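You operate a simulated robot arm through the tools that you are given. There is no shell and no other tool. Be economical: measure what you need, move in short steps, check, and stop when the job is done.

The job below is to be done with a simulated two-armed robot. You get a single attempt, and the scene is never put back.

## Task
Dry the green basket's parts at WARM for 4 MIN, then switch off and open up.
Fine: shut the cabinet door first; wait till the heat lamp goes out.

It is judged by the outcome, as a careful person would: the job done as asked, and still so three seconds after it is handed in. It fails if anything else is knocked over, pushed out of place, dropped, spilled or broken.

## Robot
Two 7-joint arms with four-finger grippers on one trunk, on a base that drives. Base frame: it is fixed to the floor where the robot stands at the start and does not move with it; the origin is under the middle of the robot, x ahead of it, y to its left, z up; the surface under the hand at the start is at about z = 1420. Units: mm, degrees, N and s.
The left shoulder is at the start at [40, 181, 1304], the right one opposite. With the tool pointing down near the work surface each hand reaches from about 100 to 720 mm from the robot's upright axis, wherever it stands, measured 20 degrees to its own side. Places, roughly: door [600, -200, 800]; heat knob of the drying cabinet [500, -500, 1200]; timer knob of the drying cabinet [700, -400, 1200]. Payload 3.67 kg a hand.
The tool frame of a hand sits at the grasp point between the pads (the TCP): z along the fingers, y along the line on which they close. The tips reach 28 mm beyond it. The gripper opens to 112 mm. The gripper's body begins 73 mm behind the TCP.
Orientation is that of the tool frame in the base frame, as [roll, pitch, yaw] about the fixed x, y, z axes, in that order (R = Rz(yaw) Ry(pitch) Rx(roll)). With the fingers straight down and closing along the base's y, the tool's x points along the base's -x, its y along +y and its z along -z.

## Interface
- The arms move only by the tool drive_tool. It takes "left_increments", "right_increments" or both (then of equal length, played together; a hand with none holds still); each is a list of rows, each a list of 7 numbers: the shift along the tool's x, y, z in units of 300 mm (1.0 is 300 mm), then the turn, a rotation vector about the tool's x, y, z in units of 90 degrees (1.0 is 90 degrees), then the opening in per cent of the stroke, from 0 (shut) to 100 (fully open). In form: [[x, y, z, rx, ry, rz, hand], ...]. A call has 1 to 20 rows; each row is the pose to reach, as a shift and turn from the pose commanded when the call began, along the tool's axes at that moment. A call with a number of a shift or a turn outside -1 to 1 is refused whole. A row lasts 0.2 s, in which the tool goes at most 50 mm and 8.6 degrees; a call with a longer step from one row to the next is refused whole, and so is a gripper value outside its range. Where a pose cannot be reached the arm comes as near as it can. A force on the tool above 90 N (or 10 N above the force at the start of the call, whichever is more), or a blocked arm, ends the call early, and 0.2 s more pass. Each finger halts on what it meets, pressing with about 40 N; the grip force reading is that of the motor and also rises with nothing between the fingers. The clock runs only during rows and for 0.2 s after the last one: add rows that repeat a pose to give the fingers time. The reply holds the time, the measured pose of the TCP, the force on the tool along the base axes, the opening and the grip force, in the units named above and with some noise, with the torque about the TCP (base axes, N m) and any sound that the robot's microphone picked up.
- Cameras (640 x 400 px; columns grow to the right, rows downward): "scene" is now at [98.1, -33.5, 1523.8]; the picture's right is [-0.39, -0.92, 0.00], its down [-0.62, 0.26, -0.74] and it looks along [0.68, -0.29, -0.67] (base axes); focal length 214 px, centre (320, 200). "left" rides on the left gripper at [60, 18, -104] in its tool frame; the picture's right is [-0.29, 0.96, 0.00], its down [-0.80, -0.24, -0.55] and it looks along [-0.53, -0.16, 0.83] (tool axes); focal length 234 px, centre (320, 200). "right" rides on the right gripper at [60, -18, -104] in its tool frame; the picture's right is [0.29, 0.96, 0.00], its down [-0.80, 0.24, -0.55] and it looks along [-0.53, 0.16, 0.83] (tool axes); focal length 234 px, centre (320, 200). There is no depth. A picture from a camera that has moved, and an enlarged one, comes with that camera's place and axes in the base frame and with its lens.
- grab_frame(camera): a new picture of that camera. No time passes.
- lift_body(by): slides the trunk up (or, below 0, down) by that many mm; the arms and the scene camera ride with it, the base frame stays. It gives what a move gives, with no picture.
- drive_base(legs): drives the robot by 1 to 6 legs, each [ahead, left, turn to the left] in mm, mm and degrees, along the robot's own axes; the way and the turn of a leg run together, so that a leg with both is an arc; at most 1500 mm and 180 degrees a leg. The arms and the cameras ride along, it lands a little off, and it stops where it bumps. It gives what a move gives.
- head_to(pan, tilt): turns the head with the scene camera to pan (to the left, within 86 degrees either way) and tilt (down, from -29 to 69), counted from straight ahead of the robot. It gives what a move gives.
- zoom(camera, box): a new picture of the part [left, top, right, bottom] of that camera's present view, enlarged. No time passes.
- job_done(): hands the job in; it is judged then, once.

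Work in short steps. Places have to be worked out from the pictures, the camera data and where the tool is seen: move nearer, look again, correct. Check each grasp and each placing, and mend what went wrong. You have 120 turns and 88 pictures in all, those below and enlarged ones among them. Open the grippers and draw the arms clear of the work before you hand the job in, unless the task says otherwise; then end with one line.

The tools are called as name(argument=value, ...) on one line, values as JSON. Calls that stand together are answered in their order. drive_tool: Moves the arms, as the interface text tells. Its arguments: {"type":"object","properties":{"left_increments":{"type":"array"},"right_increments":{"type":"array"}},"required":[]} The other tools are called the same way: lift_body (by) slides the trunk up or down; drive_base (legs) drives the base; head_to (pan, tilt) turns the head that bears the scene camera; grab_frame (camera) takes a picture; zoom (camera, box) takes an enlarged picture of a part of a camera's view; job_done () hands the job in.

At the start:

```text
time_s: 0.0
left_position: [507.0, 36.7, 1374.7]
left_ee_rot: [-180.0, 0.0, -179.9]
left_contact_force: [-0.1, 0.3, -0.8]
left_torque: [-0.01, -0.05, 0.01]
left_width: 111.9
left_finger_force: 0.1
right_position: [488.1, -490.8, 1446.5]
right_ee_rot: [180.0, 0.0, 180.0]
right_contact_force: [-0.2, -0.2, 0.2]
right_torque: [-0.02, -0.02, -0.03]
right_width: 111.9
right_finger_force: 0.1
trunk travel left (down, up): [-425.0, 89.0]
robot x, y, heading: [2.4, -1.8, -0.1]
head pan, tilt: [-22.7, 42.2]
```

scene: 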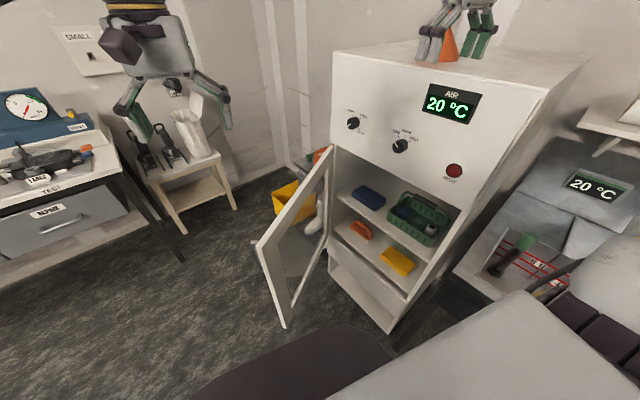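
right: 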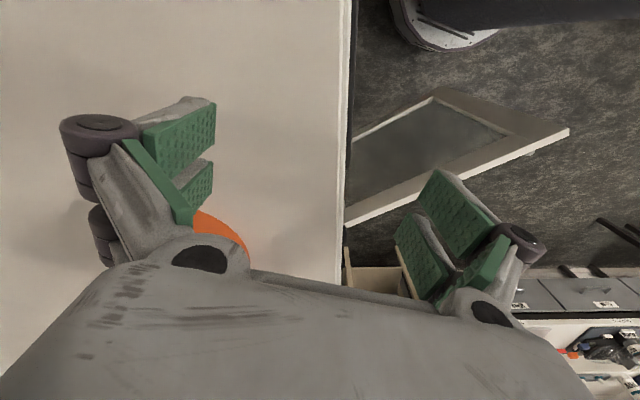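
left: 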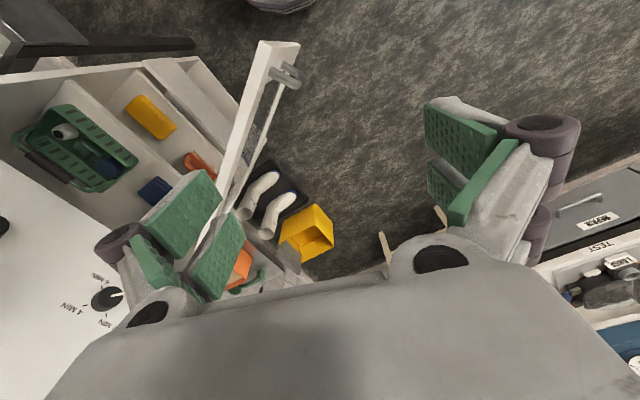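

I begin by enlarging the control panel and the door to read the labels and locate the parts.

zoom(camera="scene", box=[320, 70, 500, 200])

zoom(camera="scene", box=[240, 130, 470, 340])

```text
3.08 times, centred on (410, 135) of scene
camera zoom: at [98.1, -33.5, 1523.8], right [-0.39, -0.92, 0.0], down [-0.62, 0.26, -0.74], along [0.68, -0.29, -0.67], focal length 660 px, centre (43, 400)
```

zoom: 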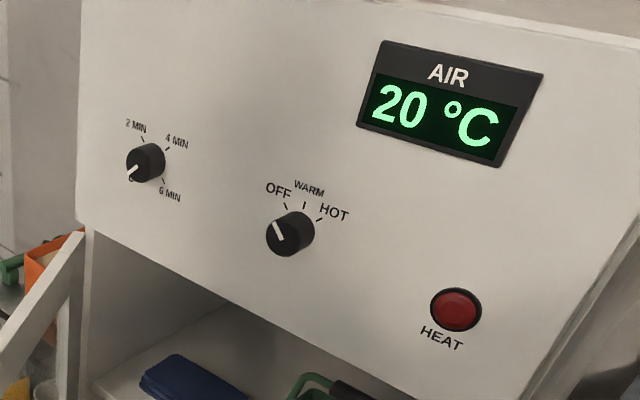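

```text
1.90 times, centred on (355, 235) of scene
camera zoom: at [98.1, -33.5, 1523.8], right [-0.39, -0.92, 0.0], down [-0.62, 0.26, -0.74], along [0.68, -0.29, -0.67], focal length 408 px, centre (253, 133)
```

zoom: 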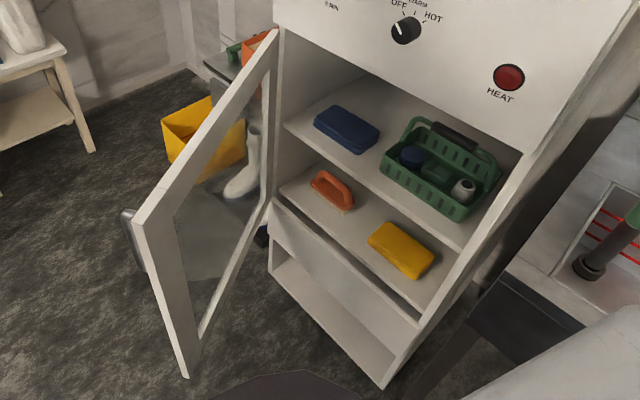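

The cabinet front appears to run from about (788,-367) to (310,-546), with normal about (-0.35,0.94). The right hand hovers over its top edge near an orange thing, so I look closer there before moving.

zoom(camera="scene", box=[400, 0, 520, 75])

zoom(camera="left", box=[0, 30, 340, 330])

```text
5.33 times, centred on (460, 38) of scene
camera zoom: at [98.1, -33.5, 1523.8], right [-0.39, -0.92, 0.0], down [-0.62, 0.26, -0.74], along [0.68, -0.29, -0.67], focal length 1144 px, centre (-427, 1067)
```

zoom: 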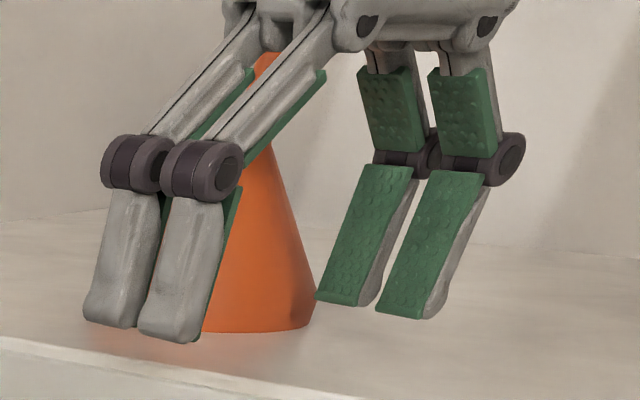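

```text
1.33 times, centred on (170, 180) of left
camera zoom: at [447.0, 53.8, 1477.8], right [0.29, 0.96, 0.0], down [0.8, -0.24, 0.55], along [0.53, -0.16, -0.83], focal length 312 px, centre (520, 227)
```

zoom: 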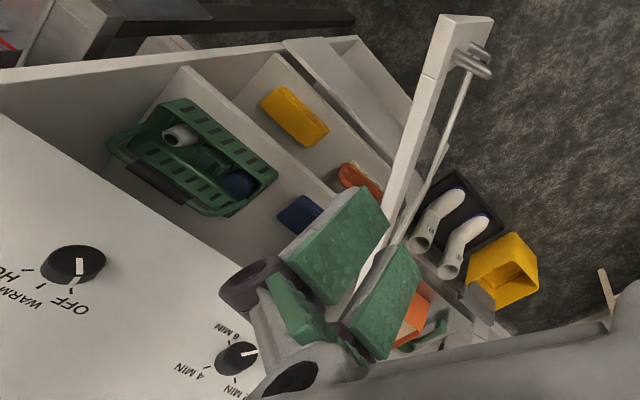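

The cone stands just behind the right hand, so that hand goes straight up first and then back toward the robot. Meanwhile the left hand closes its fingers and shifts a little further from the door handle.

drive_tool(right_increments=[[0, 0, -0.12, 0, 0, 0, 100], [0, 0, -0.25, 0, 0, 0, 100], [0, 0, -0.38, 0, 0, 0, 100], [0.05, 0.05, -0.42, 0, 0, 0, 80], [0.15, 0.15, -0.42, 0, 0, 0, 60], [0.25, 0.25, -0.42, 0, 0, 0, 40], [0.35, 0.35, -0.42, 0, 0, 0, 20], [0.45, 0.45, -0.4, 0, 0, 0, 0], [0.55, 0.55, -0.35, 0, 0, 0, 0], [0.65, 0.65, -0.3, 0, 0, 0, 0], [0.75, 0.75, -0.2, 0, 0, 0, 0], [0.8, 0.8, -0.1, 0, 0, 0, 0]], left_increments=[[0, 0, 0, 0, 0, 0, 90], [-0.03, 0.03, 0, 0, 0, 0, 80], [-0.06, 0.06, 0, 0, 0, 0, 70], [-0.1, 0.1, 0, 0, 0, 0, 60], [-0.13, 0.13, 0, 0, 0, 0, 50], [-0.16, 0.14, 0, 0, 0, 0, 40], [-0.16, 0.14, 0, 0, 0, 0, 30], [-0.16, 0.14, 0, 0, 0, 0, 20], [-0.16, 0.14, 0, 0, 0, 0, 10], [-0.16, 0.14, 0, 0, 0, 0, 0], [-0.16, 0.14, 0, 0, 0, 0, 0], [-0.16, 0.14, 0, 0, 0, 0, 0]])

grab_frame(camera="scene")

grab_frame(camera="left")

```text
refused: row 11 steps farther than a row can; nothing moved
```

```text
80 pictures are left
camera scene: at [98.1, -33.5, 1523.8], right [-0.39, -0.92, 0.0], down [-0.62, 0.26, -0.74], along [0.68, -0.29, -0.67], focal length 214 px, centre (320, 200)
```

scene: 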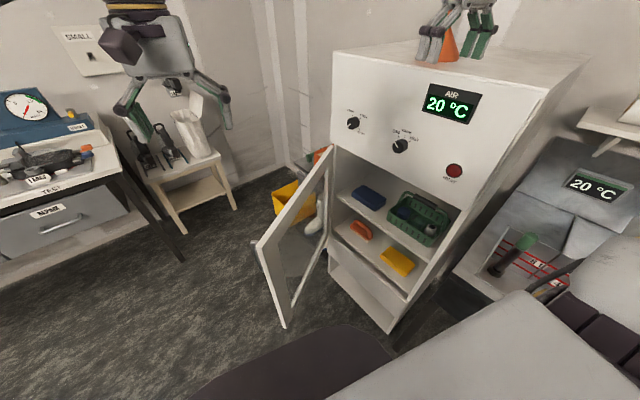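

```text
79 pictures are left
camera left: at [447.0, 53.8, 1477.8], right [0.29, 0.96, 0.0], down [0.8, -0.24, 0.55], along [0.53, -0.16, -0.83], focal length 234 px, centre (320, 200)
```

left: 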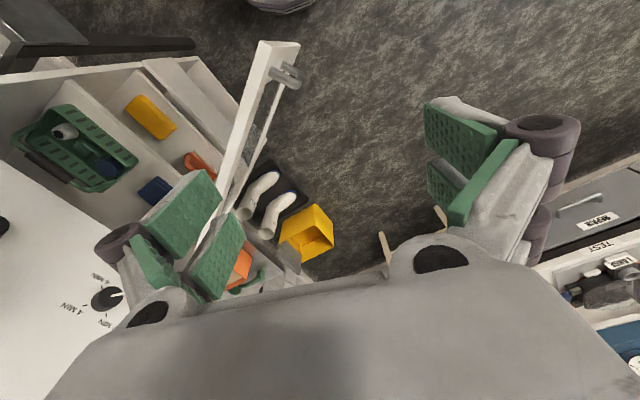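

The move was refused because one step was too long; I repeat it with gentler steps at the end.

drive_tool(right_increments=[[0, 0, -0.12, 0, 0, 0, 100], [0, 0, -0.25, 0, 0, 0, 100], [0, 0, -0.38, 0, 0, 0, 100], [0.05, 0.05, -0.42, 0, 0, 0, 80], [0.15, 0.15, -0.42, 0, 0, 0, 60], [0.25, 0.25, -0.42, 0, 0, 0, 40], [0.35, 0.35, -0.42, 0, 0, 0, 20], [0.45, 0.45, -0.4, 0, 0, 0, 0], [0.55, 0.55, -0.35, 0, 0, 0, 0], [0.65, 0.65, -0.3, 0, 0, 0, 0], [0.75, 0.75, -0.25, 0, 0, 0, 0], [0.8, 0.8, -0.15, 0, 0, 0, 0]], left_increments=[[0, 0, 0, 0, 0, 0, 90], [-0.03, 0.03, 0, 0, 0, 0, 80], [-0.06, 0.06, 0, 0, 0, 0, 70], [-0.1, 0.1, 0, 0, 0, 0, 60], [-0.13, 0.13, 0, 0, 0, 0, 50], [-0.16, 0.14, 0, 0, 0, 0, 40], [-0.16, 0.14, 0, 0, 0, 0, 30], [-0.16, 0.14, 0, 0, 0, 0, 20], [-0.16, 0.14, 0, 0, 0, 0, 10], [-0.16, 0.14, 0, 0, 0, 0, 0], [-0.16, 0.14, 0, 0, 0, 0, 0], [-0.16, 0.14, 0, 0, 0, 0, 0]])

```text
time_s: 2.6
left_position: [553.0, 76.5, 1375.7]
left_ee_rot: [180.0, 0.1, -180.0]
left_contact_force: [0.1, -0.9, 0.5]
left_torque: [0.04, -0.02, -0.03]
left_width: 0.1
left_finger_force: 35.8
right_position: [248.5, -253.1, 1493.1]
right_ee_rot: [179.9, 0.0, 179.9]
right_contact_force: [-0.4, -0.3, -0.6]
right_torque: [0.0, 0.0, 0.03]
right_width: 0.4
right_finger_force: 36.0
right hand out of reach, approached as far as the arm can: row 4
trunk travel left (down, up): [-425.0, 89.0]
robot x, y, heading: [2.9, -2.1, 0.0]
head pan, tilt: [-22.7, 42.2]
```

The right hand is parked clear. Now I lower the trunk so the left fingers drop to the height of the door's top rail on its outer side.

lift_body(by=-280)

grab_frame(camera="scene")

grab_frame(camera="left")

```text
time_s: 5.4
left_position: [553.7, 77.3, 1096.0]
left_ee_rot: [-180.0, 0.0, -179.9]
left_contact_force: [0.2, 0.6, -0.7]
left_torque: [-0.02, 0.02, 0.02]
left_width: 0.0
left_finger_force: 35.6
right_position: [248.5, -251.9, 1213.2]
right_ee_rot: [-180.0, 0.1, 179.9]
right_contact_force: [-0.2, 0.8, -0.1]
right_torque: [0.02, -0.01, -0.02]
right_width: 0.0
right_finger_force: 35.7
trunk travel left (down, up): [-145.0, 369.0]
robot x, y, heading: [0.4, 2.4, 0.1]
head pan, tilt: [-22.7, 42.2]
```

```text
78 pictures are left
camera scene: at [97.8, -33.4, 1244.0], right [-0.39, -0.92, 0.0], down [-0.62, 0.26, -0.74], along [0.68, -0.29, -0.67], focal length 214 px, centre (320, 200)
```

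scene: 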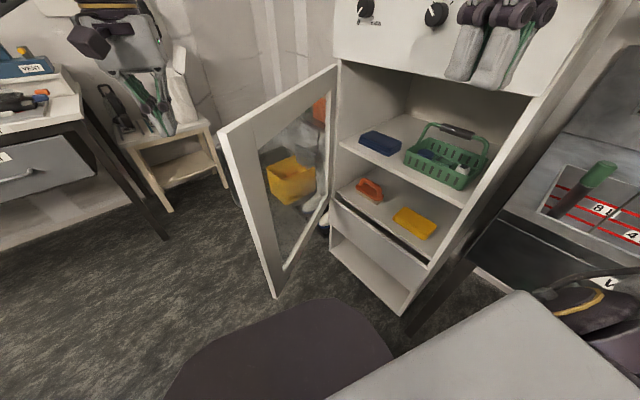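

```text
77 pictures are left
camera left: at [494.7, 94.7, 1198.6], right [0.29, 0.96, 0.0], down [0.8, -0.24, 0.55], along [0.53, -0.16, -0.83], focal length 234 px, centre (320, 200)
```

left: 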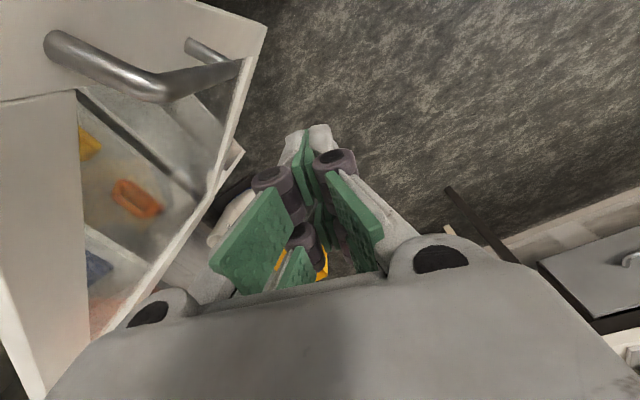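

The hand is now on the outer side of the door with the handle in view. I enlarge that part to see how the handle sits.

zoom(camera="left", box=[0, 0, 340, 212])

```text
1.88 times, centred on (170, 106) of left
camera zoom: at [494.7, 94.7, 1198.6], right [0.29, 0.96, 0.0], down [0.8, -0.24, 0.55], along [0.53, -0.16, -0.83], focal length 441 px, centre (602, 377)
```

zoom: 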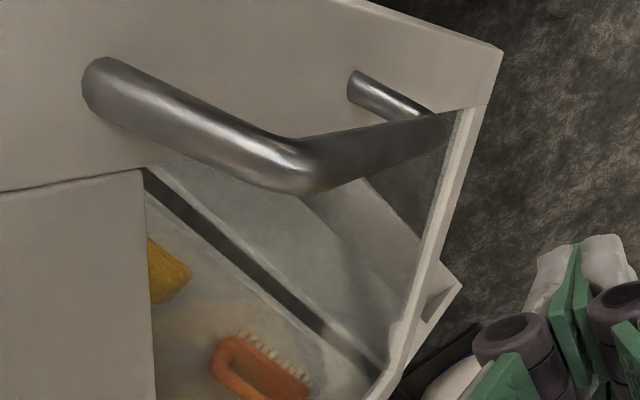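

The handle is a vertical bar near (489,9), z 934–1066, and the door face lies about 60 mm from where I want to start. I move the closed left fingers to the outer face's top rail and push along an arc about the hinge (775,-372).

drive_tool(left_increments=[[-0.017, -0.14, 0, 0, 0, 0, 0], [-0.033, -0.28, 0, 0, 0, 0, 0], [-0.05, -0.42, 0, 0, 0, 0, 0], [-0.068, -0.54, 0, 0, 0, 0, 0], [-0.011, -0.585, 0, 0, 0, 0, 0], [0.042, -0.631, 0, 0, 0, 0, 0], [0.095, -0.681, 0, 0, 0, 0, 0], [0.142, -0.731, 0, 0, 0, 0, 0], [0.188, -0.788, 0, 0, 0, 0, 0], [0.23, -0.845, 0, 0, 0, 0, 0], [0.267, -0.906, 0, 0, 0, 0, 0], [0.302, -0.968, 0, 0, 0, 0, 0]])

grab_frame(camera="scene")

```text
time_s: 8.0
left_position: [461.8, -213.9, 1095.4]
left_ee_rot: [180.0, 0.0, -179.9]
left_contact_force: [0.0, -0.1, 0.3]
left_torque: [0.02, 0.01, -0.04]
left_width: 0.0
left_finger_force: 35.7
right_position: [248.4, -252.8, 1213.7]
right_ee_rot: [180.0, 0.1, 179.9]
right_contact_force: [-0.4, -0.6, 0.0]
right_torque: [0.01, 0.02, 0.02]
right_width: 0.1
right_finger_force: 35.8
trunk travel left (down, up): [-145.0, 369.0]
robot x, y, heading: [4.9, 0.4, -0.0]
head pan, tilt: [-22.7, 42.2]
```

```text
75 pictures are left
camera scene: at [97.3, -34.4, 1244.0], right [-0.39, -0.92, 0.0], down [-0.62, 0.26, -0.74], along [0.68, -0.29, -0.67], focal length 214 px, centre (320, 200)
```

scene: 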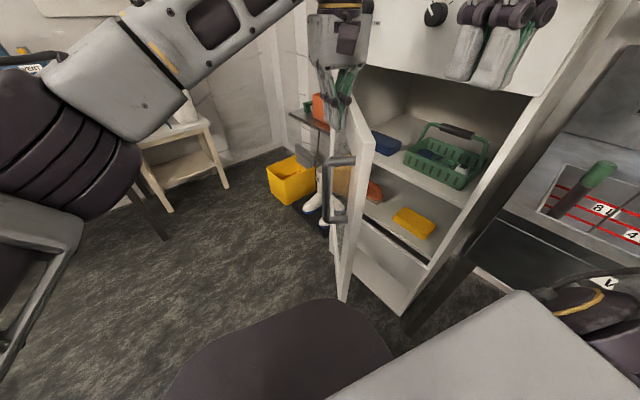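

The door swings with the hand. I push it a little further with the left hand, then back off outward.

drive_tool(left_increments=[[0.027, -0.06, 0, 0, 0, 0, 0], [0.053, -0.127, 0, 0, 0, 0, 0], [0.077, -0.197, 0, 0, 0, 0, 0], [0.093, -0.263, 0, 0, 0, 0, 0], [0.093, -0.263, 0, 0, 0, 0, 0], [0.08, -0.12, 0, 0, 0, 0, 0], [0.06, 0.02, 0, 0, 0, 0, 0], [0.04, 0.16, 0, 0, 0, 0, 0], [0.02, 0.3, 0, 0, 0, 0, 0], [0, 0.45, 0, 0, 0, 0, 0], [0, 0.6, 0, 0, 0, 0, 0], [0, 0.75, 0, 0, 0, 0, 0], [0, 0.9, 0, 0, 0, 0, 0]])

grab_frame(camera="scene")

grab_frame(camera="right")

```text
time_s: 10.8
left_position: [460.6, 57.6, 1097.6]
left_ee_rot: [-179.9, -0.1, 180.0]
left_contact_force: [0.5, -0.1, 0.5]
left_torque: [-0.02, -0.04, 0.01]
left_width: 0.0
left_finger_force: 35.7
left hand out of reach, approached as far as the arm can: row 3, 4, 5
right_position: [249.1, -251.9, 1214.0]
right_ee_rot: [-179.8, 0.0, 179.8]
right_contact_force: [0.1, 0.4, -0.2]
right_torque: [-0.05, 0.0, -0.04]
right_width: 0.0
right_finger_force: 35.7
trunk travel left (down, up): [-145.0, 369.0]
robot x, y, heading: [-1.1, 2.0, -0.2]
head pan, tilt: [-22.7, 42.2]
```

```text
74 pictures are left
camera scene: at [97.5, -32.0, 1244.1], right [-0.39, -0.92, 0.0], down [-0.62, 0.26, -0.74], along [0.68, -0.29, -0.67], focal length 214 px, centre (320, 200)
```

scene: 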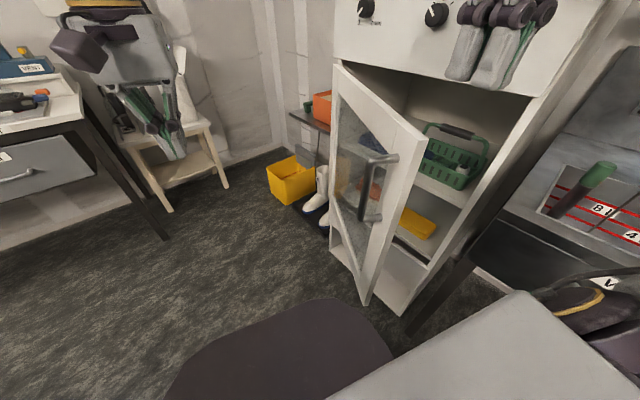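

```text
73 pictures are left
camera right: at [188.9, -270.3, 1318.6], right [-0.29, 0.96, 0.0], down [0.8, 0.24, 0.55], along [0.53, 0.16, -0.83], focal length 234 px, centre (320, 200)
```

right: 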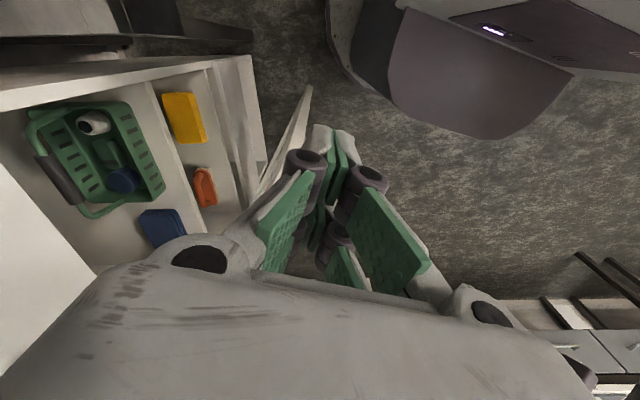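

The door now stands at about 166°, ready for the right hand. I rotate that hand so its thin side faces the panel, move it onto the outer side, and lower it to the top rail.

drive_tool(right_increments=[[-0.05, 0.03, 0, 0, 0, 0.087, 0], [-0.1, 0.06, 0, 0, 0, 0.174, 0], [-0.15, 0.09, 0, 0, 0, 0.26, 0], [-0.2, 0.12, 0, 0, 0, 0.347, 0], [-0.25, 0.15, 0, 0, 0, 0.433, 0], [-0.3, 0.18, 0, 0, 0, 0.52, 0], [-0.35, 0.21, 0, 0, 0, 0.606, 0], [-0.4, 0.25, 0, 0, 0, 0.692, 0], [-0.44, 0.273, 0, 0, 0, 0.778, 0], [-0.44, 0.273, 0.12, 0, 0, 0.778, 0], [-0.44, 0.273, 0.24, 0, 0, 0.778, 0], [-0.44, 0.273, 0.363, 0, 0, 0.778, 0]])

grab_frame(camera="scene")

```text
time_s: 13.4
left_position: [461.3, 53.9, 1099.3]
left_ee_rot: [-180.0, 0.0, -179.9]
left_contact_force: [-0.1, -0.7, -0.2]
left_torque: [-0.02, -0.02, 0.01]
left_width: 0.1
left_finger_force: 35.5
right_position: [383.4, -171.5, 1102.0]
right_ee_rot: [180.0, -0.1, 109.9]
right_contact_force: [-0.2, -0.6, 0.4]
right_torque: [0.01, 0.03, 0.01]
right_width: 0.4
right_finger_force: 36.0
trunk travel left (down, up): [-145.0, 369.0]
robot x, y, heading: [2.9, -2.1, 0.0]
head pan, tilt: [-22.7, 42.2]
```

```text
72 pictures are left
camera scene: at [98.2, -33.7, 1244.0], right [-0.39, -0.92, 0.0], down [-0.62, 0.26, -0.74], along [0.68, -0.29, -0.67], focal length 214 px, centre (320, 200)
```

scene: 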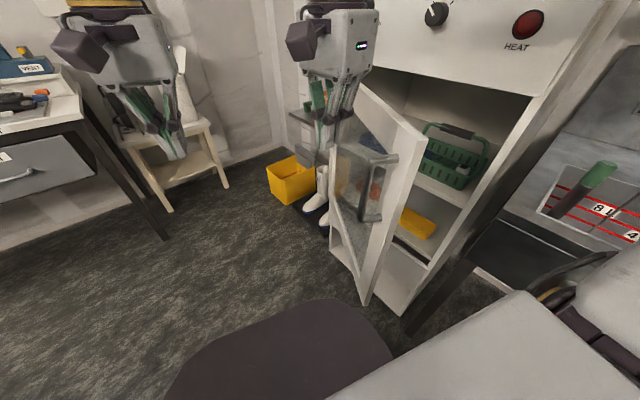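

Hand is in place on the outer side. I push along the arc toward closed, stopping shortly before the end.

drive_tool(right_increments=[[-0.09, -0.037, 0, 0, 0, 0, 0], [-0.175, -0.074, 0, 0, 0, 0, 0], [-0.272, -0.149, 0, 0, 0, 0, 0], [-0.376, -0.215, 0, 0, 0, 0, 0], [-0.484, -0.268, 0, 0, 0, 0, 0], [-0.598, -0.317, 0, 0, 0, 0, 0], [-0.716, -0.353, 0, 0, 0, 0, 0], [-0.78, -0.37, 0, 0, 0, 0, 0], [-0.833, -0.381, 0, 0, 0, 0, 0]])

grab_frame(camera="scene")

grab_frame(camera="right")

```text
time_s: 15.4
left_position: [460.3, 54.9, 1097.6]
left_ee_rot: [180.0, -0.1, -179.8]
left_contact_force: [0.0, 0.8, -0.2]
left_torque: [0.02, 0.01, -0.01]
left_width: 0.0
left_finger_force: 36.0
right_position: [358.6, -446.0, 1103.8]
right_ee_rot: [-179.9, 0.0, 109.9]
right_contact_force: [0.6, 0.0, -0.3]
right_torque: [-0.01, -0.02, 0.0]
right_width: 0.0
right_finger_force: 35.3
trunk travel left (down, up): [-145.0, 369.0]
robot x, y, heading: [-0.3, 1.8, 0.0]
head pan, tilt: [-22.7, 42.2]
```

```text
71 pictures are left
camera scene: at [98.0, -34.1, 1244.0], right [-0.39, -0.92, 0.0], down [-0.62, 0.26, -0.74], along [0.68, -0.29, -0.67], focal length 214 px, centre (320, 200)
```

scene: 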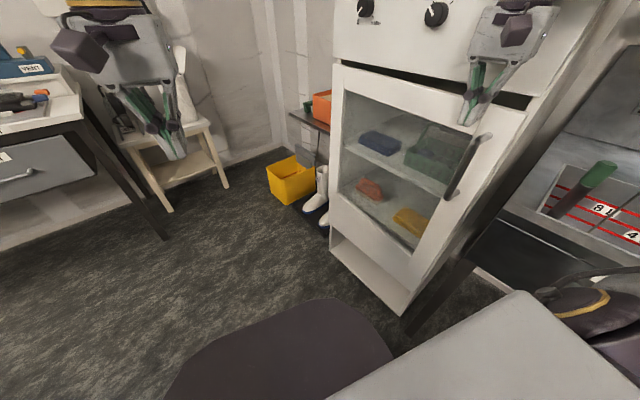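

```text
70 pictures are left
camera right: at [321.5, -397.1, 1208.7], right [0.8, 0.6, 0.0], down [0.5, -0.67, 0.55], along [0.33, -0.44, -0.83], focal length 234 px, centre (320, 200)
```

right: 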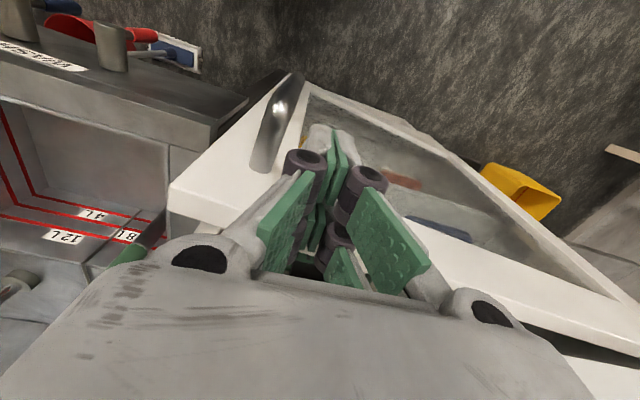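

Nearly shut. I push on in small steps straight toward the cabinet until the force shows the door is seated.

drive_tool(right_increments=[[-0.04, 0, 0, 0, 0, 0, 0], [-0.08, 0, 0, 0, 0, 0, 0], [-0.11, 0, 0, 0, 0, 0, 0], [-0.14, 0, 0, 0, 0, 0, 0], [-0.16, 0, 0, 0, 0, 0, 0], [-0.18, 0, 0, 0, 0, 0, 0], [-0.2, 0, 0, 0, 0, 0, 0]])

grab_frame(camera="scene")

```text
time_s: 16.1
left_position: [457.1, 63.3, 1098.0]
left_ee_rot: [-179.7, 0.2, -180.0]
left_contact_force: [0.8, 0.7, -0.2]
left_torque: [-0.02, 0.01, -0.02]
left_width: 0.0
left_finger_force: 35.9
right_position: [361.8, -455.9, 1106.9]
right_ee_rot: [-179.5, 0.0, 110.7]
right_contact_force: [-19.3, 37.1, 3.2]
right_torque: [-4.34, -2.37, -0.84]
right_width: 0.0
right_finger_force: 35.1
trunk travel left (down, up): [-145.0, 369.0]
robot x, y, heading: [-0.3, 0.6, 0.2]
head pan, tilt: [-22.7, 42.2]
stopped in row 3 (right hand): the force on the tool passed its limit at 100 N (the readings are from after the stop); the commanded pose is now the measured one
```

```text
69 pictures are left
camera scene: at [93.5, -25.9, 1244.8], right [-0.38, -0.92, 0.0], down [-0.62, 0.25, -0.74], along [0.69, -0.29, -0.67], focal length 214 px, centre (320, 200)
```

scene: 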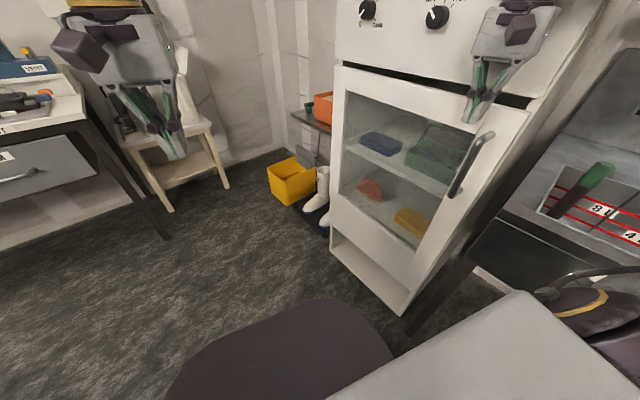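

The torque shows the contact was 117 mm above the grasp point: the gripper body touched the panel at the lamp's height, so the door isn't fully home. I back off and tilt the fingers 45° toward the door so the body stays away from the panel.

drive_tool(right_increments=[[0.1, 0, 0, 0, 0, 0, 0], [0.2, 0, 0, 0, 0, 0, 0], [0.25, 0, 0, 0, -0.09, 0, 0], [0.25, 0, 0, 0, -0.18, 0, 0], [0.25, 0, 0, 0, -0.27, 0, 0], [0.25, 0, 0, 0, -0.36, 0, 0], [0.25, 0, 0, 0, -0.45, 0, 0], [0.25, 0, 0, 0, -0.53, 0, 0]])

zoom(camera="scene", box=[320, 0, 600, 200])

```text
time_s: 17.9
left_position: [460.8, 58.2, 1099.4]
left_ee_rot: [-179.9, 0.0, -179.9]
left_contact_force: [0.4, 0.3, 0.3]
left_torque: [-0.02, -0.04, 0.02]
left_width: 0.0
left_finger_force: 35.5
right_position: [338.5, -394.0, 1102.5]
right_ee_rot: [-179.2, 47.4, 111.2]
right_contact_force: [-0.3, -0.3, -0.1]
right_torque: [0.02, -0.01, 0.0]
right_width: 0.0
right_finger_force: 35.9
trunk travel left (down, up): [-145.0, 369.0]
robot x, y, heading: [1.5, 2.4, -0.3]
head pan, tilt: [-22.7, 42.2]
```

```text
2.00 times, centred on (460, 100) of scene
camera zoom: at [97.1, -31.5, 1244.0], right [-0.38, -0.92, 0.0], down [-0.62, 0.26, -0.74], along [0.68, -0.29, -0.67], focal length 429 px, centre (40, 400)
```

zoom: 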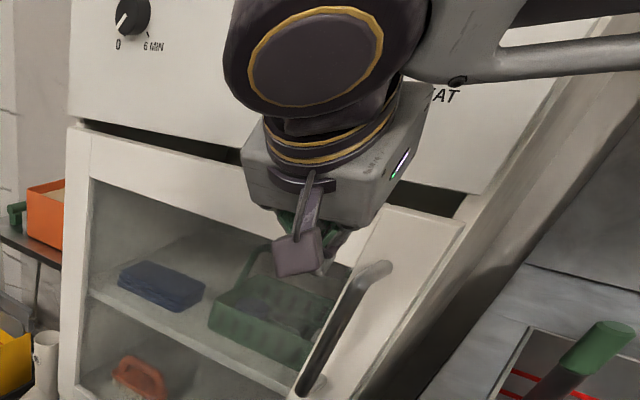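

I now push horizontally toward the panel with the tilted fingertips.

drive_tool(right_increments=[[-0.068, 0, 0.074, 0, 0, 0, 0], [-0.1, 0, 0.11, 0, 0, 0, 0], [-0.125, 0, 0.135, 0, 0, 0, 0], [-0.147, 0, 0.16, 0, 0, 0, 0], [-0.17, 0, 0.184, 0, 0, 0, 0], [-0.192, 0, 0.208, 0, 0, 0, 0], [-0.214, 0, 0.233, 0, 0, 0, 0], [-0.236, 0, 0.257, 0, 0, 0, 0]])

zoom(camera="scene", box=[320, 0, 600, 200])

```text
time_s: 19.8
left_position: [455.7, 65.4, 1098.8]
left_ee_rot: [-179.7, 0.2, -179.8]
left_contact_force: [0.7, 0.3, 0.2]
left_torque: [-0.02, -0.01, 0.01]
left_width: 0.1
left_finger_force: 35.4
right_position: [369.3, -480.9, 1103.2]
right_ee_rot: [-178.8, 47.1, 111.8]
right_contact_force: [-29.2, 59.6, -18.2]
right_torque: [0.54, 0.19, -0.49]
right_width: 5.8
right_finger_force: 35.8
trunk travel left (down, up): [-145.0, 369.0]
robot x, y, heading: [-3.8, 4.3, 0.0]
head pan, tilt: [-22.7, 42.2]
```

```text
2.00 times, centred on (460, 100) of scene
camera zoom: at [93.3, -23.7, 1244.2], right [-0.38, -0.92, 0.0], down [-0.62, 0.25, -0.74], along [0.69, -0.29, -0.67], focal length 429 px, centre (40, 400)
```

zoom: 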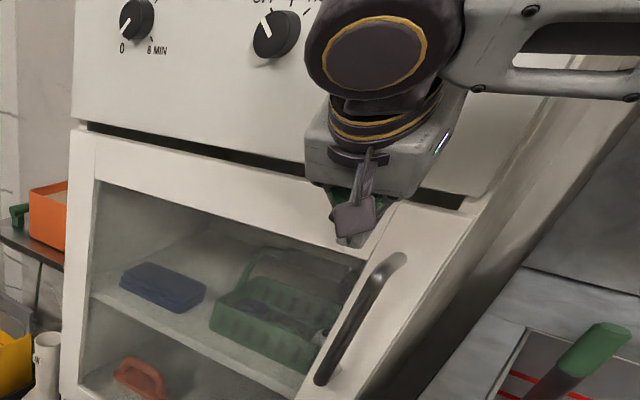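

The door is seated (contact at the fingertips, firm 66 N, and flush with the frame). I withdraw and turn the tool horizontal, facing the panel, in preparation for the knobs.

drive_tool(right_increments=[[0.09, 0, -0.098, 0, 0, 0, 0], [0.18, 0, -0.196, 0, 0, 0, 0], [0.27, 0, -0.294, 0, 0, 0, 0], [0.36, 0, -0.392, 0, -0.08, 0, 0], [0.36, 0, -0.392, 0, -0.16, 0, 0], [0.36, 0, -0.392, 0, -0.24, 0, 0], [0.36, 0, -0.392, 0, -0.32, 0, 0], [0.36, 0, -0.392, 0, -0.4, 0, 0], [0.36, 0, -0.392, 0, -0.48, 0, 0]])

lift_body(by=170)

grab_frame(camera="scene")

grab_frame(camera="right")

```text
time_s: 21.8
left_position: [460.2, 57.4, 1097.5]
left_ee_rot: [179.9, 0.0, -179.9]
left_contact_force: [0.3, 0.1, 0.2]
left_torque: [0.01, 0.02, -0.02]
left_width: 0.0
left_finger_force: 35.5
right_position: [380.4, -377.8, 1144.3]
right_ee_rot: [-69.7, 89.4, -138.6]
right_contact_force: [0.6, 0.0, 0.1]
right_torque: [0.01, -0.01, 0.01]
right_width: 0.0
right_finger_force: 35.3
right hand out of reach, approached as far as the arm can: row 6, 7, 8, 9
trunk travel left (down, up): [-145.0, 369.0]
robot x, y, heading: [2.5, -0.3, 0.1]
head pan, tilt: [-22.7, 42.2]
```

```text
time_s: 23.7
left_position: [460.3, 57.6, 1266.4]
left_ee_rot: [-180.0, 0.0, -179.8]
left_contact_force: [-0.8, 0.7, 0.5]
left_torque: [-0.05, -0.01, -0.02]
left_width: 0.1
left_finger_force: 35.3
right_position: [378.9, -378.8, 1312.8]
right_ee_rot: [-81.7, 89.3, -150.5]
right_contact_force: [-0.3, 1.0, -0.5]
right_torque: [0.02, -0.02, 0.0]
right_width: 0.0
right_finger_force: 35.5
trunk travel left (down, up): [-315.0, 199.0]
robot x, y, heading: [-1.0, 2.7, -0.0]
head pan, tilt: [-22.7, 42.2]
```

```text
66 pictures are left
camera scene: at [97.3, -32.0, 1413.3], right [-0.38, -0.92, 0.0], down [-0.62, 0.26, -0.74], along [0.68, -0.29, -0.67], focal length 214 px, centre (320, 200)
```

scene: 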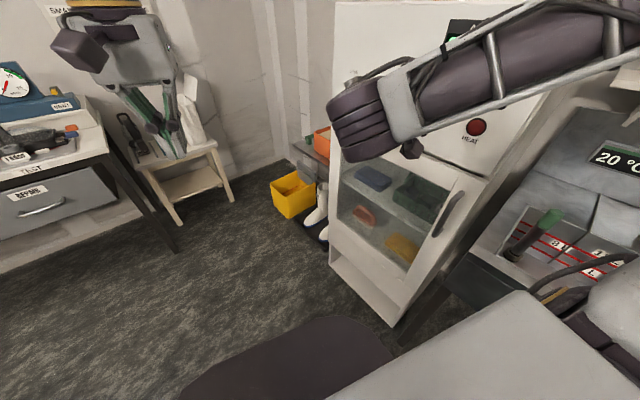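

```text
65 pictures are left
camera right: at [325.1, -289.1, 1253.8], right [0.89, 0.34, -0.3], down [0.03, 0.61, 0.79], along [0.45, -0.72, 0.53], focal length 234 px, centre (320, 200)
```

right: 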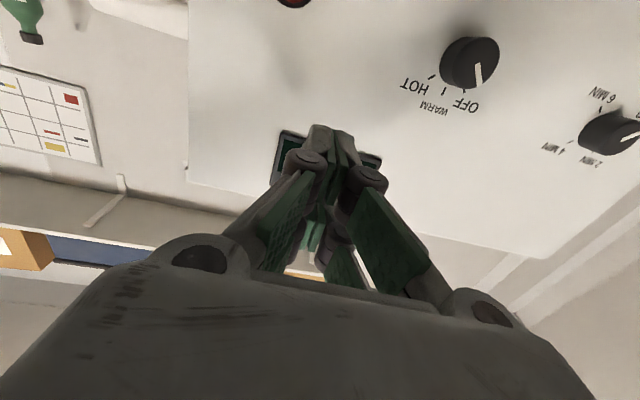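

Door is shut. Combining views, the heat knob is at about (518,-457,1229) and the timer at about (690,-403,1238). I align the open right hand about 100 mm in front of the heat knob.

drive_tool(right_increments=[[0.04, 0.06, 0, 0, 0, 0, 10], [0.08, 0.11, 0, 0, 0, 0, 20], [0.12, 0.16, 0.02, 0, 0, 0, 30], [0.16, 0.21, 0.03, 0, 0, 0, 40], [0.2, 0.26, 0.05, 0, 0, 0, 50], [0.24, 0.3, 0.06, 0, 0, 0, 60], [0.28, 0.34, 0.077, 0, 0, 0, 70], [0.28, 0.34, 0.077, 0, 0, 0, 70]])

grab_frame(camera="right")

grab_frame(camera="scene")

```text
time_s: 25.5
left_position: [459.1, 57.5, 1267.1]
left_ee_rot: [179.9, 0.1, -179.8]
left_contact_force: [-1.0, -0.3, -0.4]
left_torque: [-0.04, -0.04, 0.0]
left_width: 0.1
left_finger_force: 36.1
right_position: [485.6, -389.9, 1232.0]
right_ee_rot: [-112.3, 89.4, 179.2]
right_contact_force: [0.2, 0.0, 0.5]
right_torque: [0.0, 0.05, 0.04]
right_width: 78.6
right_finger_force: 0.2
right hand out of reach, approached as far as the arm can: row 1, 2, 3, 4, 5, 6, 7, 8
trunk travel left (down, up): [-315.0, 199.0]
robot x, y, heading: [1.3, -0.6, 0.0]
head pan, tilt: [-22.7, 42.2]
```

```text
64 pictures are left
camera right: at [430.5, -300.7, 1173.3], right [0.89, 0.35, -0.3], down [0.03, 0.6, 0.8], along [0.46, -0.72, 0.53], focal length 234 px, centre (320, 200)
```

right: 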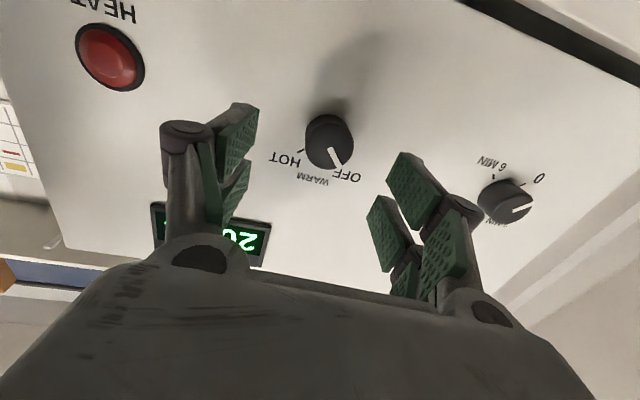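

```text
63 pictures are left
camera scene: at [96.6, -31.9, 1413.4], right [-0.38, -0.92, 0.0], down [-0.62, 0.26, -0.74], along [0.68, -0.29, -0.67], focal length 214 px, centre (320, 200)
```

scene: 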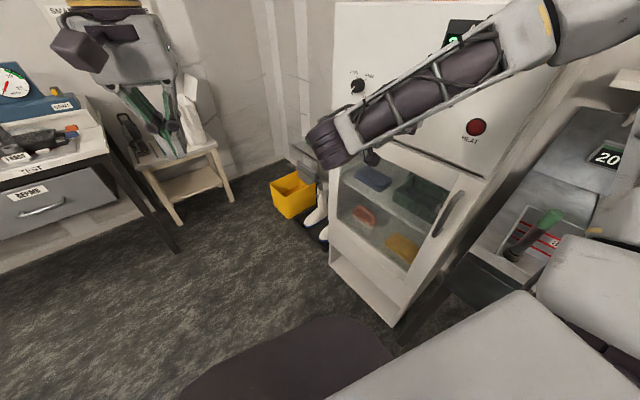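

The knob sits nearly centred between the fingers, about 74 mm ahead of the TCP and 8 mm to tool +y. I approach partway and check the readings.

drive_tool(right_increments=[[0, 0.01, 0.05, 0, 0, 0, 70], [0, 0.02, 0.1, 0, 0, 0, 70], [0, 0.025, 0.15, 0, 0, 0, 70], [0, 0.025, 0.15, 0, 0, 0, 70]])

grab_frame(camera="right")

```text
time_s: 26.5
left_position: [459.2, 58.3, 1266.5]
left_ee_rot: [179.9, 0.0, -179.8]
left_contact_force: [-0.4, 0.3, -0.3]
left_torque: [-0.04, 0.01, -0.02]
left_width: 0.0
left_finger_force: 35.8
right_position: [508.0, -426.3, 1232.1]
right_ee_rot: [-81.0, 89.4, -149.9]
right_contact_force: [-0.5, -0.6, 0.4]
right_torque: [0.0, 0.0, 0.02]
right_width: 78.4
right_finger_force: 0.0
trunk travel left (down, up): [-315.0, 199.0]
robot x, y, heading: [-0.3, 1.7, -0.0]
head pan, tilt: [-22.7, 42.2]
```

```text
62 pictures are left
camera right: at [452.9, -337.7, 1172.7], right [0.89, 0.34, -0.3], down [0.03, 0.61, 0.79], along [0.45, -0.72, 0.53], focal length 234 px, centre (320, 200)
```

right: 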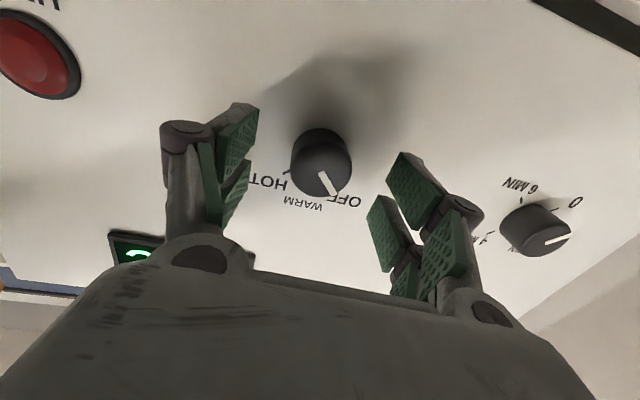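

Well centred; the knob's about 33 mm ahead of the TCP. I advance 22 mm and close on it.

drive_tool(right_increments=[[0, 0, 0.03, 0, 0, 0, 70], [0, 0, 0.055, 0, 0, 0, 70], [0, 0, 0.075, 0, 0, 0, 70], [0, 0, 0.075, 0, 0, 0, 55], [0, 0, 0.075, 0, 0, 0, 40], [0, 0, 0.075, 0, 0, 0, 25], [0, 0, 0.075, 0, 0, 0, 20], [0, 0, 0.075, 0, 0, 0, 20]])

grab_frame(camera="right")

```text
time_s: 28.3
left_position: [453.3, 64.8, 1268.5]
left_ee_rot: [-179.6, 0.3, -179.9]
left_contact_force: [0.1, -0.5, -0.1]
left_torque: [-0.01, 0.05, 0.0]
left_width: 0.2
left_finger_force: 36.1
right_position: [506.9, -438.4, 1240.0]
right_ee_rot: [-38.2, 89.2, -107.0]
right_contact_force: [-52.2, 51.6, -3.3]
right_torque: [1.02, 0.78, -2.85]
right_width: 45.1
right_finger_force: 21.0
trunk travel left (down, up): [-315.0, 199.0]
robot x, y, heading: [-5.0, 0.8, -0.3]
head pan, tilt: [-22.7, 42.2]
```

```text
61 pictures are left
camera right: at [452.6, -349.9, 1179.3], right [0.89, 0.34, -0.3], down [0.03, 0.61, 0.79], along [0.45, -0.71, 0.54], focal length 234 px, centre (320, 200)
```

right: 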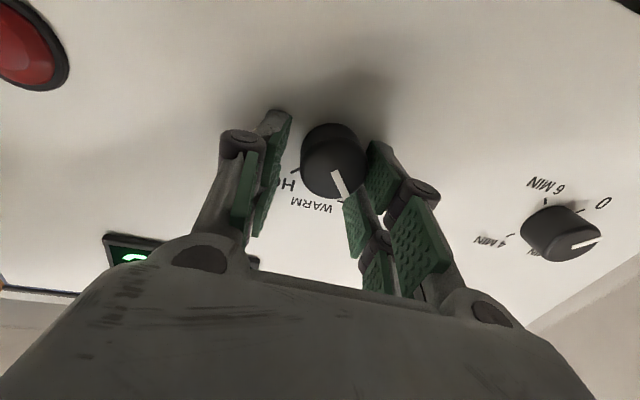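

The tips are pressing on the panel and only the right-hand finger touches the knob. I open a little, back off about 6 mm from the panel, shift toward tool +y, and close again.

drive_tool(right_increments=[[0, 0, -0.03, 0, 0, 0, 40], [0, 0, -0.065, 0, 0, 0, 60], [0, 0.025, -0.065, 0, 0, 0, 60], [0, 0.025, -0.065, 0, 0, 0, 60]])

grab_frame(camera="right")

```text
time_s: 29.3
left_position: [460.4, 56.7, 1266.5]
left_ee_rot: [179.9, 0.1, -179.9]
left_contact_force: [-0.3, 0.3, -0.5]
left_torque: [0.02, 0.05, -0.03]
left_width: 0.1
left_finger_force: 35.9
right_position: [516.2, -428.6, 1233.2]
right_ee_rot: [-87.3, 89.6, -156.2]
right_contact_force: [0.2, 0.4, 0.7]
right_torque: [-0.02, -0.02, 0.0]
right_width: 67.1
right_finger_force: 0.1
trunk travel left (down, up): [-315.0, 199.0]
robot x, y, heading: [-1.6, -0.5, 0.1]
head pan, tilt: [-22.7, 42.2]
```

```text
60 pictures are left
camera right: at [461.4, -338.8, 1173.6], right [0.89, 0.34, -0.3], down [0.03, 0.61, 0.79], along [0.45, -0.72, 0.53], focal length 234 px, centre (320, 200)
```

right: 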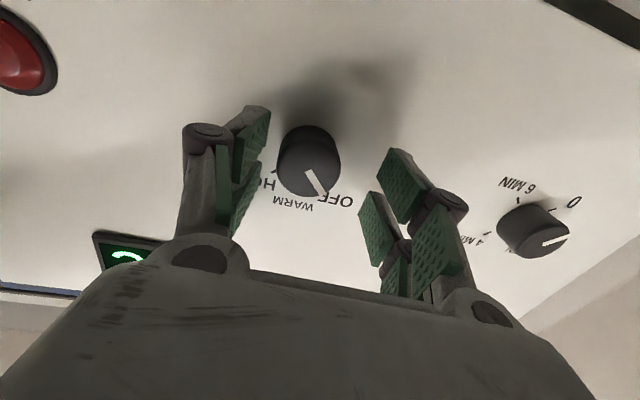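

Re-centre by 6 mm and advance only 4 mm, then close gently.

drive_tool(right_increments=[[0, -0.021, 0, 0, 0, 0, 60], [0, -0.021, 0.013, 0, 0, 0, 50], [0, -0.021, 0.013, 0, 0, 0, 40], [0, -0.021, 0.013, 0, 0, 0, 32], [0, -0.021, 0.013, 0, 0, 0, 25], [0, -0.021, 0.013, 0, 0, 0, 20], [0, -0.021, 0.013, 0, 0, 0, 20]])

grab_frame(camera="right")

```text
time_s: 30.9
left_position: [459.0, 57.0, 1267.6]
left_ee_rot: [180.0, 0.1, -179.9]
left_contact_force: [0.0, 0.1, -1.0]
left_torque: [0.02, 0.01, 0.03]
left_width: 0.0
left_finger_force: 35.7
right_position: [511.1, -434.6, 1233.4]
right_ee_rot: [-83.1, 89.3, -152.0]
right_contact_force: [-6.4, -0.3, -3.5]
right_torque: [0.08, 0.08, -1.11]
right_width: 35.8
right_finger_force: 45.7
trunk travel left (down, up): [-315.0, 199.0]
robot x, y, heading: [1.0, 2.8, 0.2]
head pan, tilt: [-22.7, 42.2]
```

```text
59 pictures are left
camera right: at [455.4, -344.8, 1174.7], right [0.89, 0.34, -0.3], down [0.03, 0.61, 0.79], along [0.45, -0.72, 0.53], focal length 234 px, centre (320, 200)
```

right: 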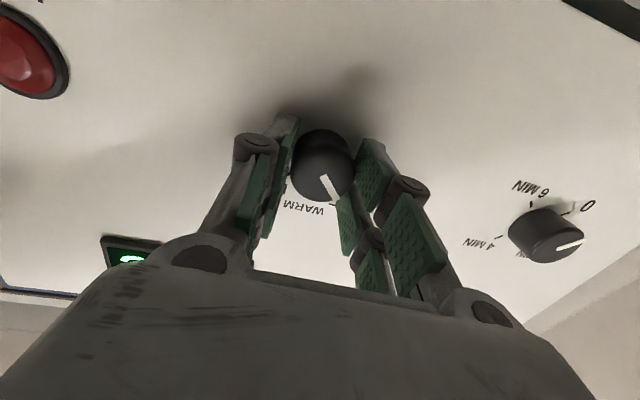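

Gripped firmly at 36 mm. I turn it clockwise about 38° toward WARM.

drive_tool(right_increments=[[0, 0, 0, 0, 0, 0.085, 20], [0, 0, 0, 0, 0, 0.17, 20], [0, 0, 0, 0, 0, 0.255, 20], [0, 0, 0, 0, 0, 0.34, 20], [0, 0, 0, 0, 0, 0.42, 20], [0, 0, 0, 0, 0, 0.42, 20]])

grab_frame(camera="right")

```text
time_s: 32.3
left_position: [456.8, 56.6, 1267.9]
left_ee_rot: [180.0, 0.1, -180.0]
left_contact_force: [0.6, 1.0, -0.4]
left_torque: [-0.02, 0.0, 0.0]
left_width: 0.2
left_finger_force: 36.0
right_position: [509.3, -434.9, 1232.1]
right_ee_rot: [90.1, 52.6, 21.0]
right_contact_force: [-20.3, -0.7, -10.4]
right_torque: [0.21, 0.15, -1.51]
right_width: 35.5
right_finger_force: 45.1
trunk travel left (down, up): [-315.0, 199.0]
robot x, y, heading: [-5.6, -0.5, 0.2]
head pan, tilt: [-22.7, 42.2]
```

```text
58 pictures are left
camera right: at [491.4, -331.1, 1174.6], right [0.87, 0.34, 0.35], down [-0.47, 0.41, 0.78], along [0.12, -0.85, 0.52], focal length 234 px, centre (320, 200)
```

right: 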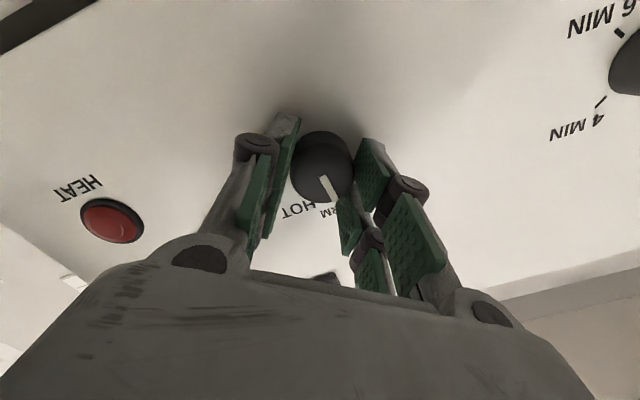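

The knob turned with the hand. I open, back off and check the pointer.

drive_tool(right_increments=[[0, 0, 0, 0, 0, 0, 35], [0, 0, 0, 0, 0, 0, 55], [0, 0, -0.06, 0, 0, 0, 65], [0, 0, -0.2, 0, 0, 0, 65], [0, 0, -0.3, 0, 0, 0, 65]])

grab_frame(camera="right")

```text
time_s: 33.5
left_position: [460.4, 56.4, 1267.1]
left_ee_rot: [180.0, 0.0, -179.9]
left_contact_force: [-0.4, 0.1, 1.0]
left_torque: [0.0, -0.01, -0.03]
left_width: 0.0
left_finger_force: 35.6
right_position: [487.4, -391.4, 1236.5]
right_ee_rot: [90.4, 52.7, 21.7]
right_contact_force: [-0.5, -0.4, 0.7]
right_torque: [0.0, 0.03, 0.02]
right_width: 72.8
right_finger_force: 0.1
right hand out of reach, approached as far as the arm can: row 4, 5
trunk travel left (down, up): [-315.0, 199.0]
robot x, y, heading: [2.5, 0.3, -0.5]
head pan, tilt: [-22.7, 42.2]
```

```text
57 pictures are left
camera right: at [470.4, -286.9, 1178.5], right [0.87, 0.34, 0.35], down [-0.47, 0.41, 0.78], along [0.12, -0.85, 0.52], focal length 234 px, centre (320, 200)
```

right: 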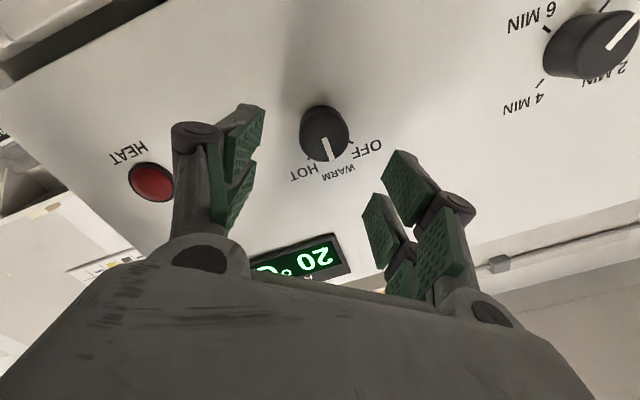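

zoom(camera="right", box=[260, 80, 420, 190])

zoom(camera="right", box=[480, 0, 640, 120])

```text
3.64 times, centred on (340, 135) of right
camera zoom: at [470.4, -286.9, 1178.5], right [0.87, 0.34, 0.35], down [-0.47, 0.41, 0.78], along [0.12, -0.85, 0.52], focal length 852 px, centre (247, 436)
```

zoom: 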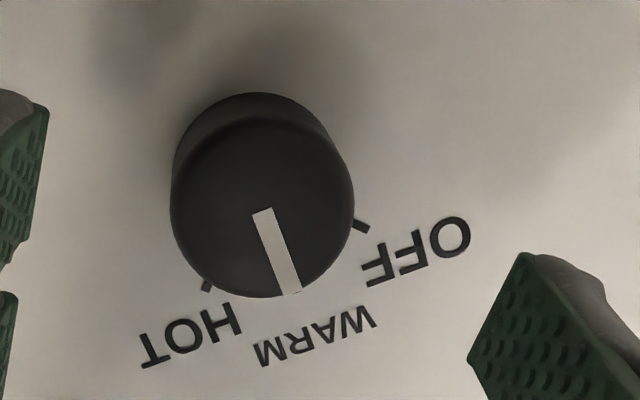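

```text
3.33 times, centred on (560, 60) of right
camera zoom: at [470.4, -286.9, 1178.5], right [0.87, 0.34, 0.35], down [-0.47, 0.41, 0.78], along [0.12, -0.85, 0.52], focal length 781 px, centre (-480, 667)
```

zoom: 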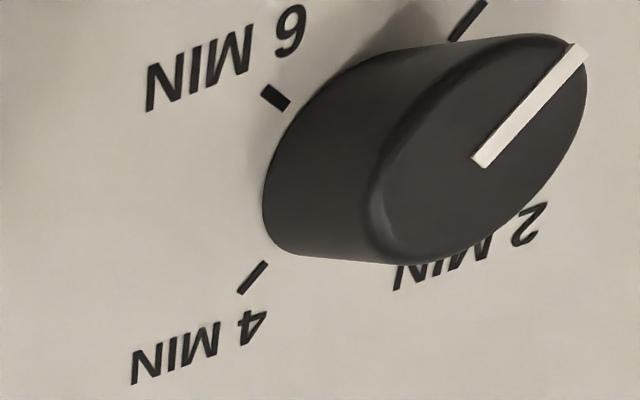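

The heat knob reads WARM cleanly. Next comes the timer, which needs about 180° clockwise from 0 to 4 MIN; I move in front of it while rolling the hand back to about -45° so I can turn it in two 90° bites.

drive_tool(right_increments=[[0.033, 0.045, 0.0, 0, 0, -0.083, 65], [0.066, 0.09, 0.0, 0, 0, -0.166, 65], [0.1, 0.136, 0.0, 0, 0, -0.249, 65], [0.13, 0.182, 0.01, 0, 0, -0.332, 65], [0.164, 0.227, 0.02, 0, 0, -0.415, 65], [0.196, 0.273, 0.03, 0, 0, -0.498, 65], [0.23, 0.318, 0.04, 0, 0, -0.58, 65], [0.26, 0.364, 0.05, 0, 0, -0.663, 65], [0.295, 0.41, 0.06, 0, 0, -0.746, 65], [0.33, 0.455, 0.07, 0, 0, -0.83, 65], [0.36, 0.5, 0.083, 0, 0, -0.91, 65], [0.36, 0.5, 0.083, 0, 0, -0.91, 65]])

grab_frame(camera="right")

```text
time_s: 36.1
left_position: [459.2, 57.7, 1266.2]
left_ee_rot: [-180.0, 0.0, -179.8]
left_contact_force: [0.7, 1.2, 0.6]
left_torque: [0.01, -0.01, 0.01]
left_width: 0.1
left_finger_force: 35.3
right_position: [671.6, -366.0, 1245.2]
right_ee_rot: [-90.1, 45.3, -158.7]
right_contact_force: [0.2, 0.6, 0.3]
right_torque: [0.0, 0.01, -0.01]
right_width: 72.9
right_finger_force: 0.0
right hand out of reach, approached as far as the arm can: row 1, 2, 3, 4, 5, 6, 7, 8, 9, 10, 11, 12
trunk travel left (down, up): [-315.0, 199.0]
robot x, y, heading: [-0.1, -0.6, 0.1]
head pan, tilt: [-22.7, 42.2]
```

```text
54 pictures are left
camera right: at [583.2, -289.6, 1215.4], right [0.45, 0.17, -0.88], down [0.48, 0.78, 0.4], along [0.76, -0.6, 0.27], focal length 234 px, centre (320, 200)
```

right: 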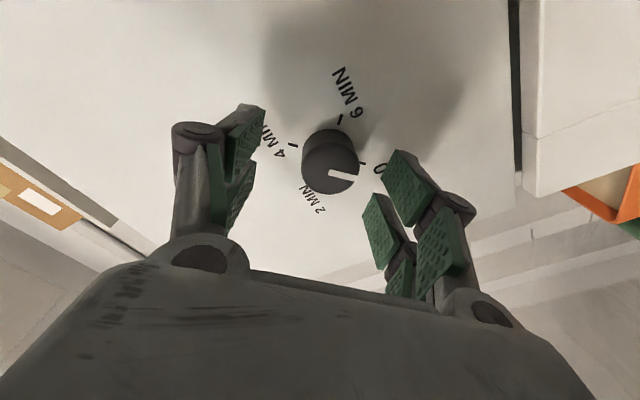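

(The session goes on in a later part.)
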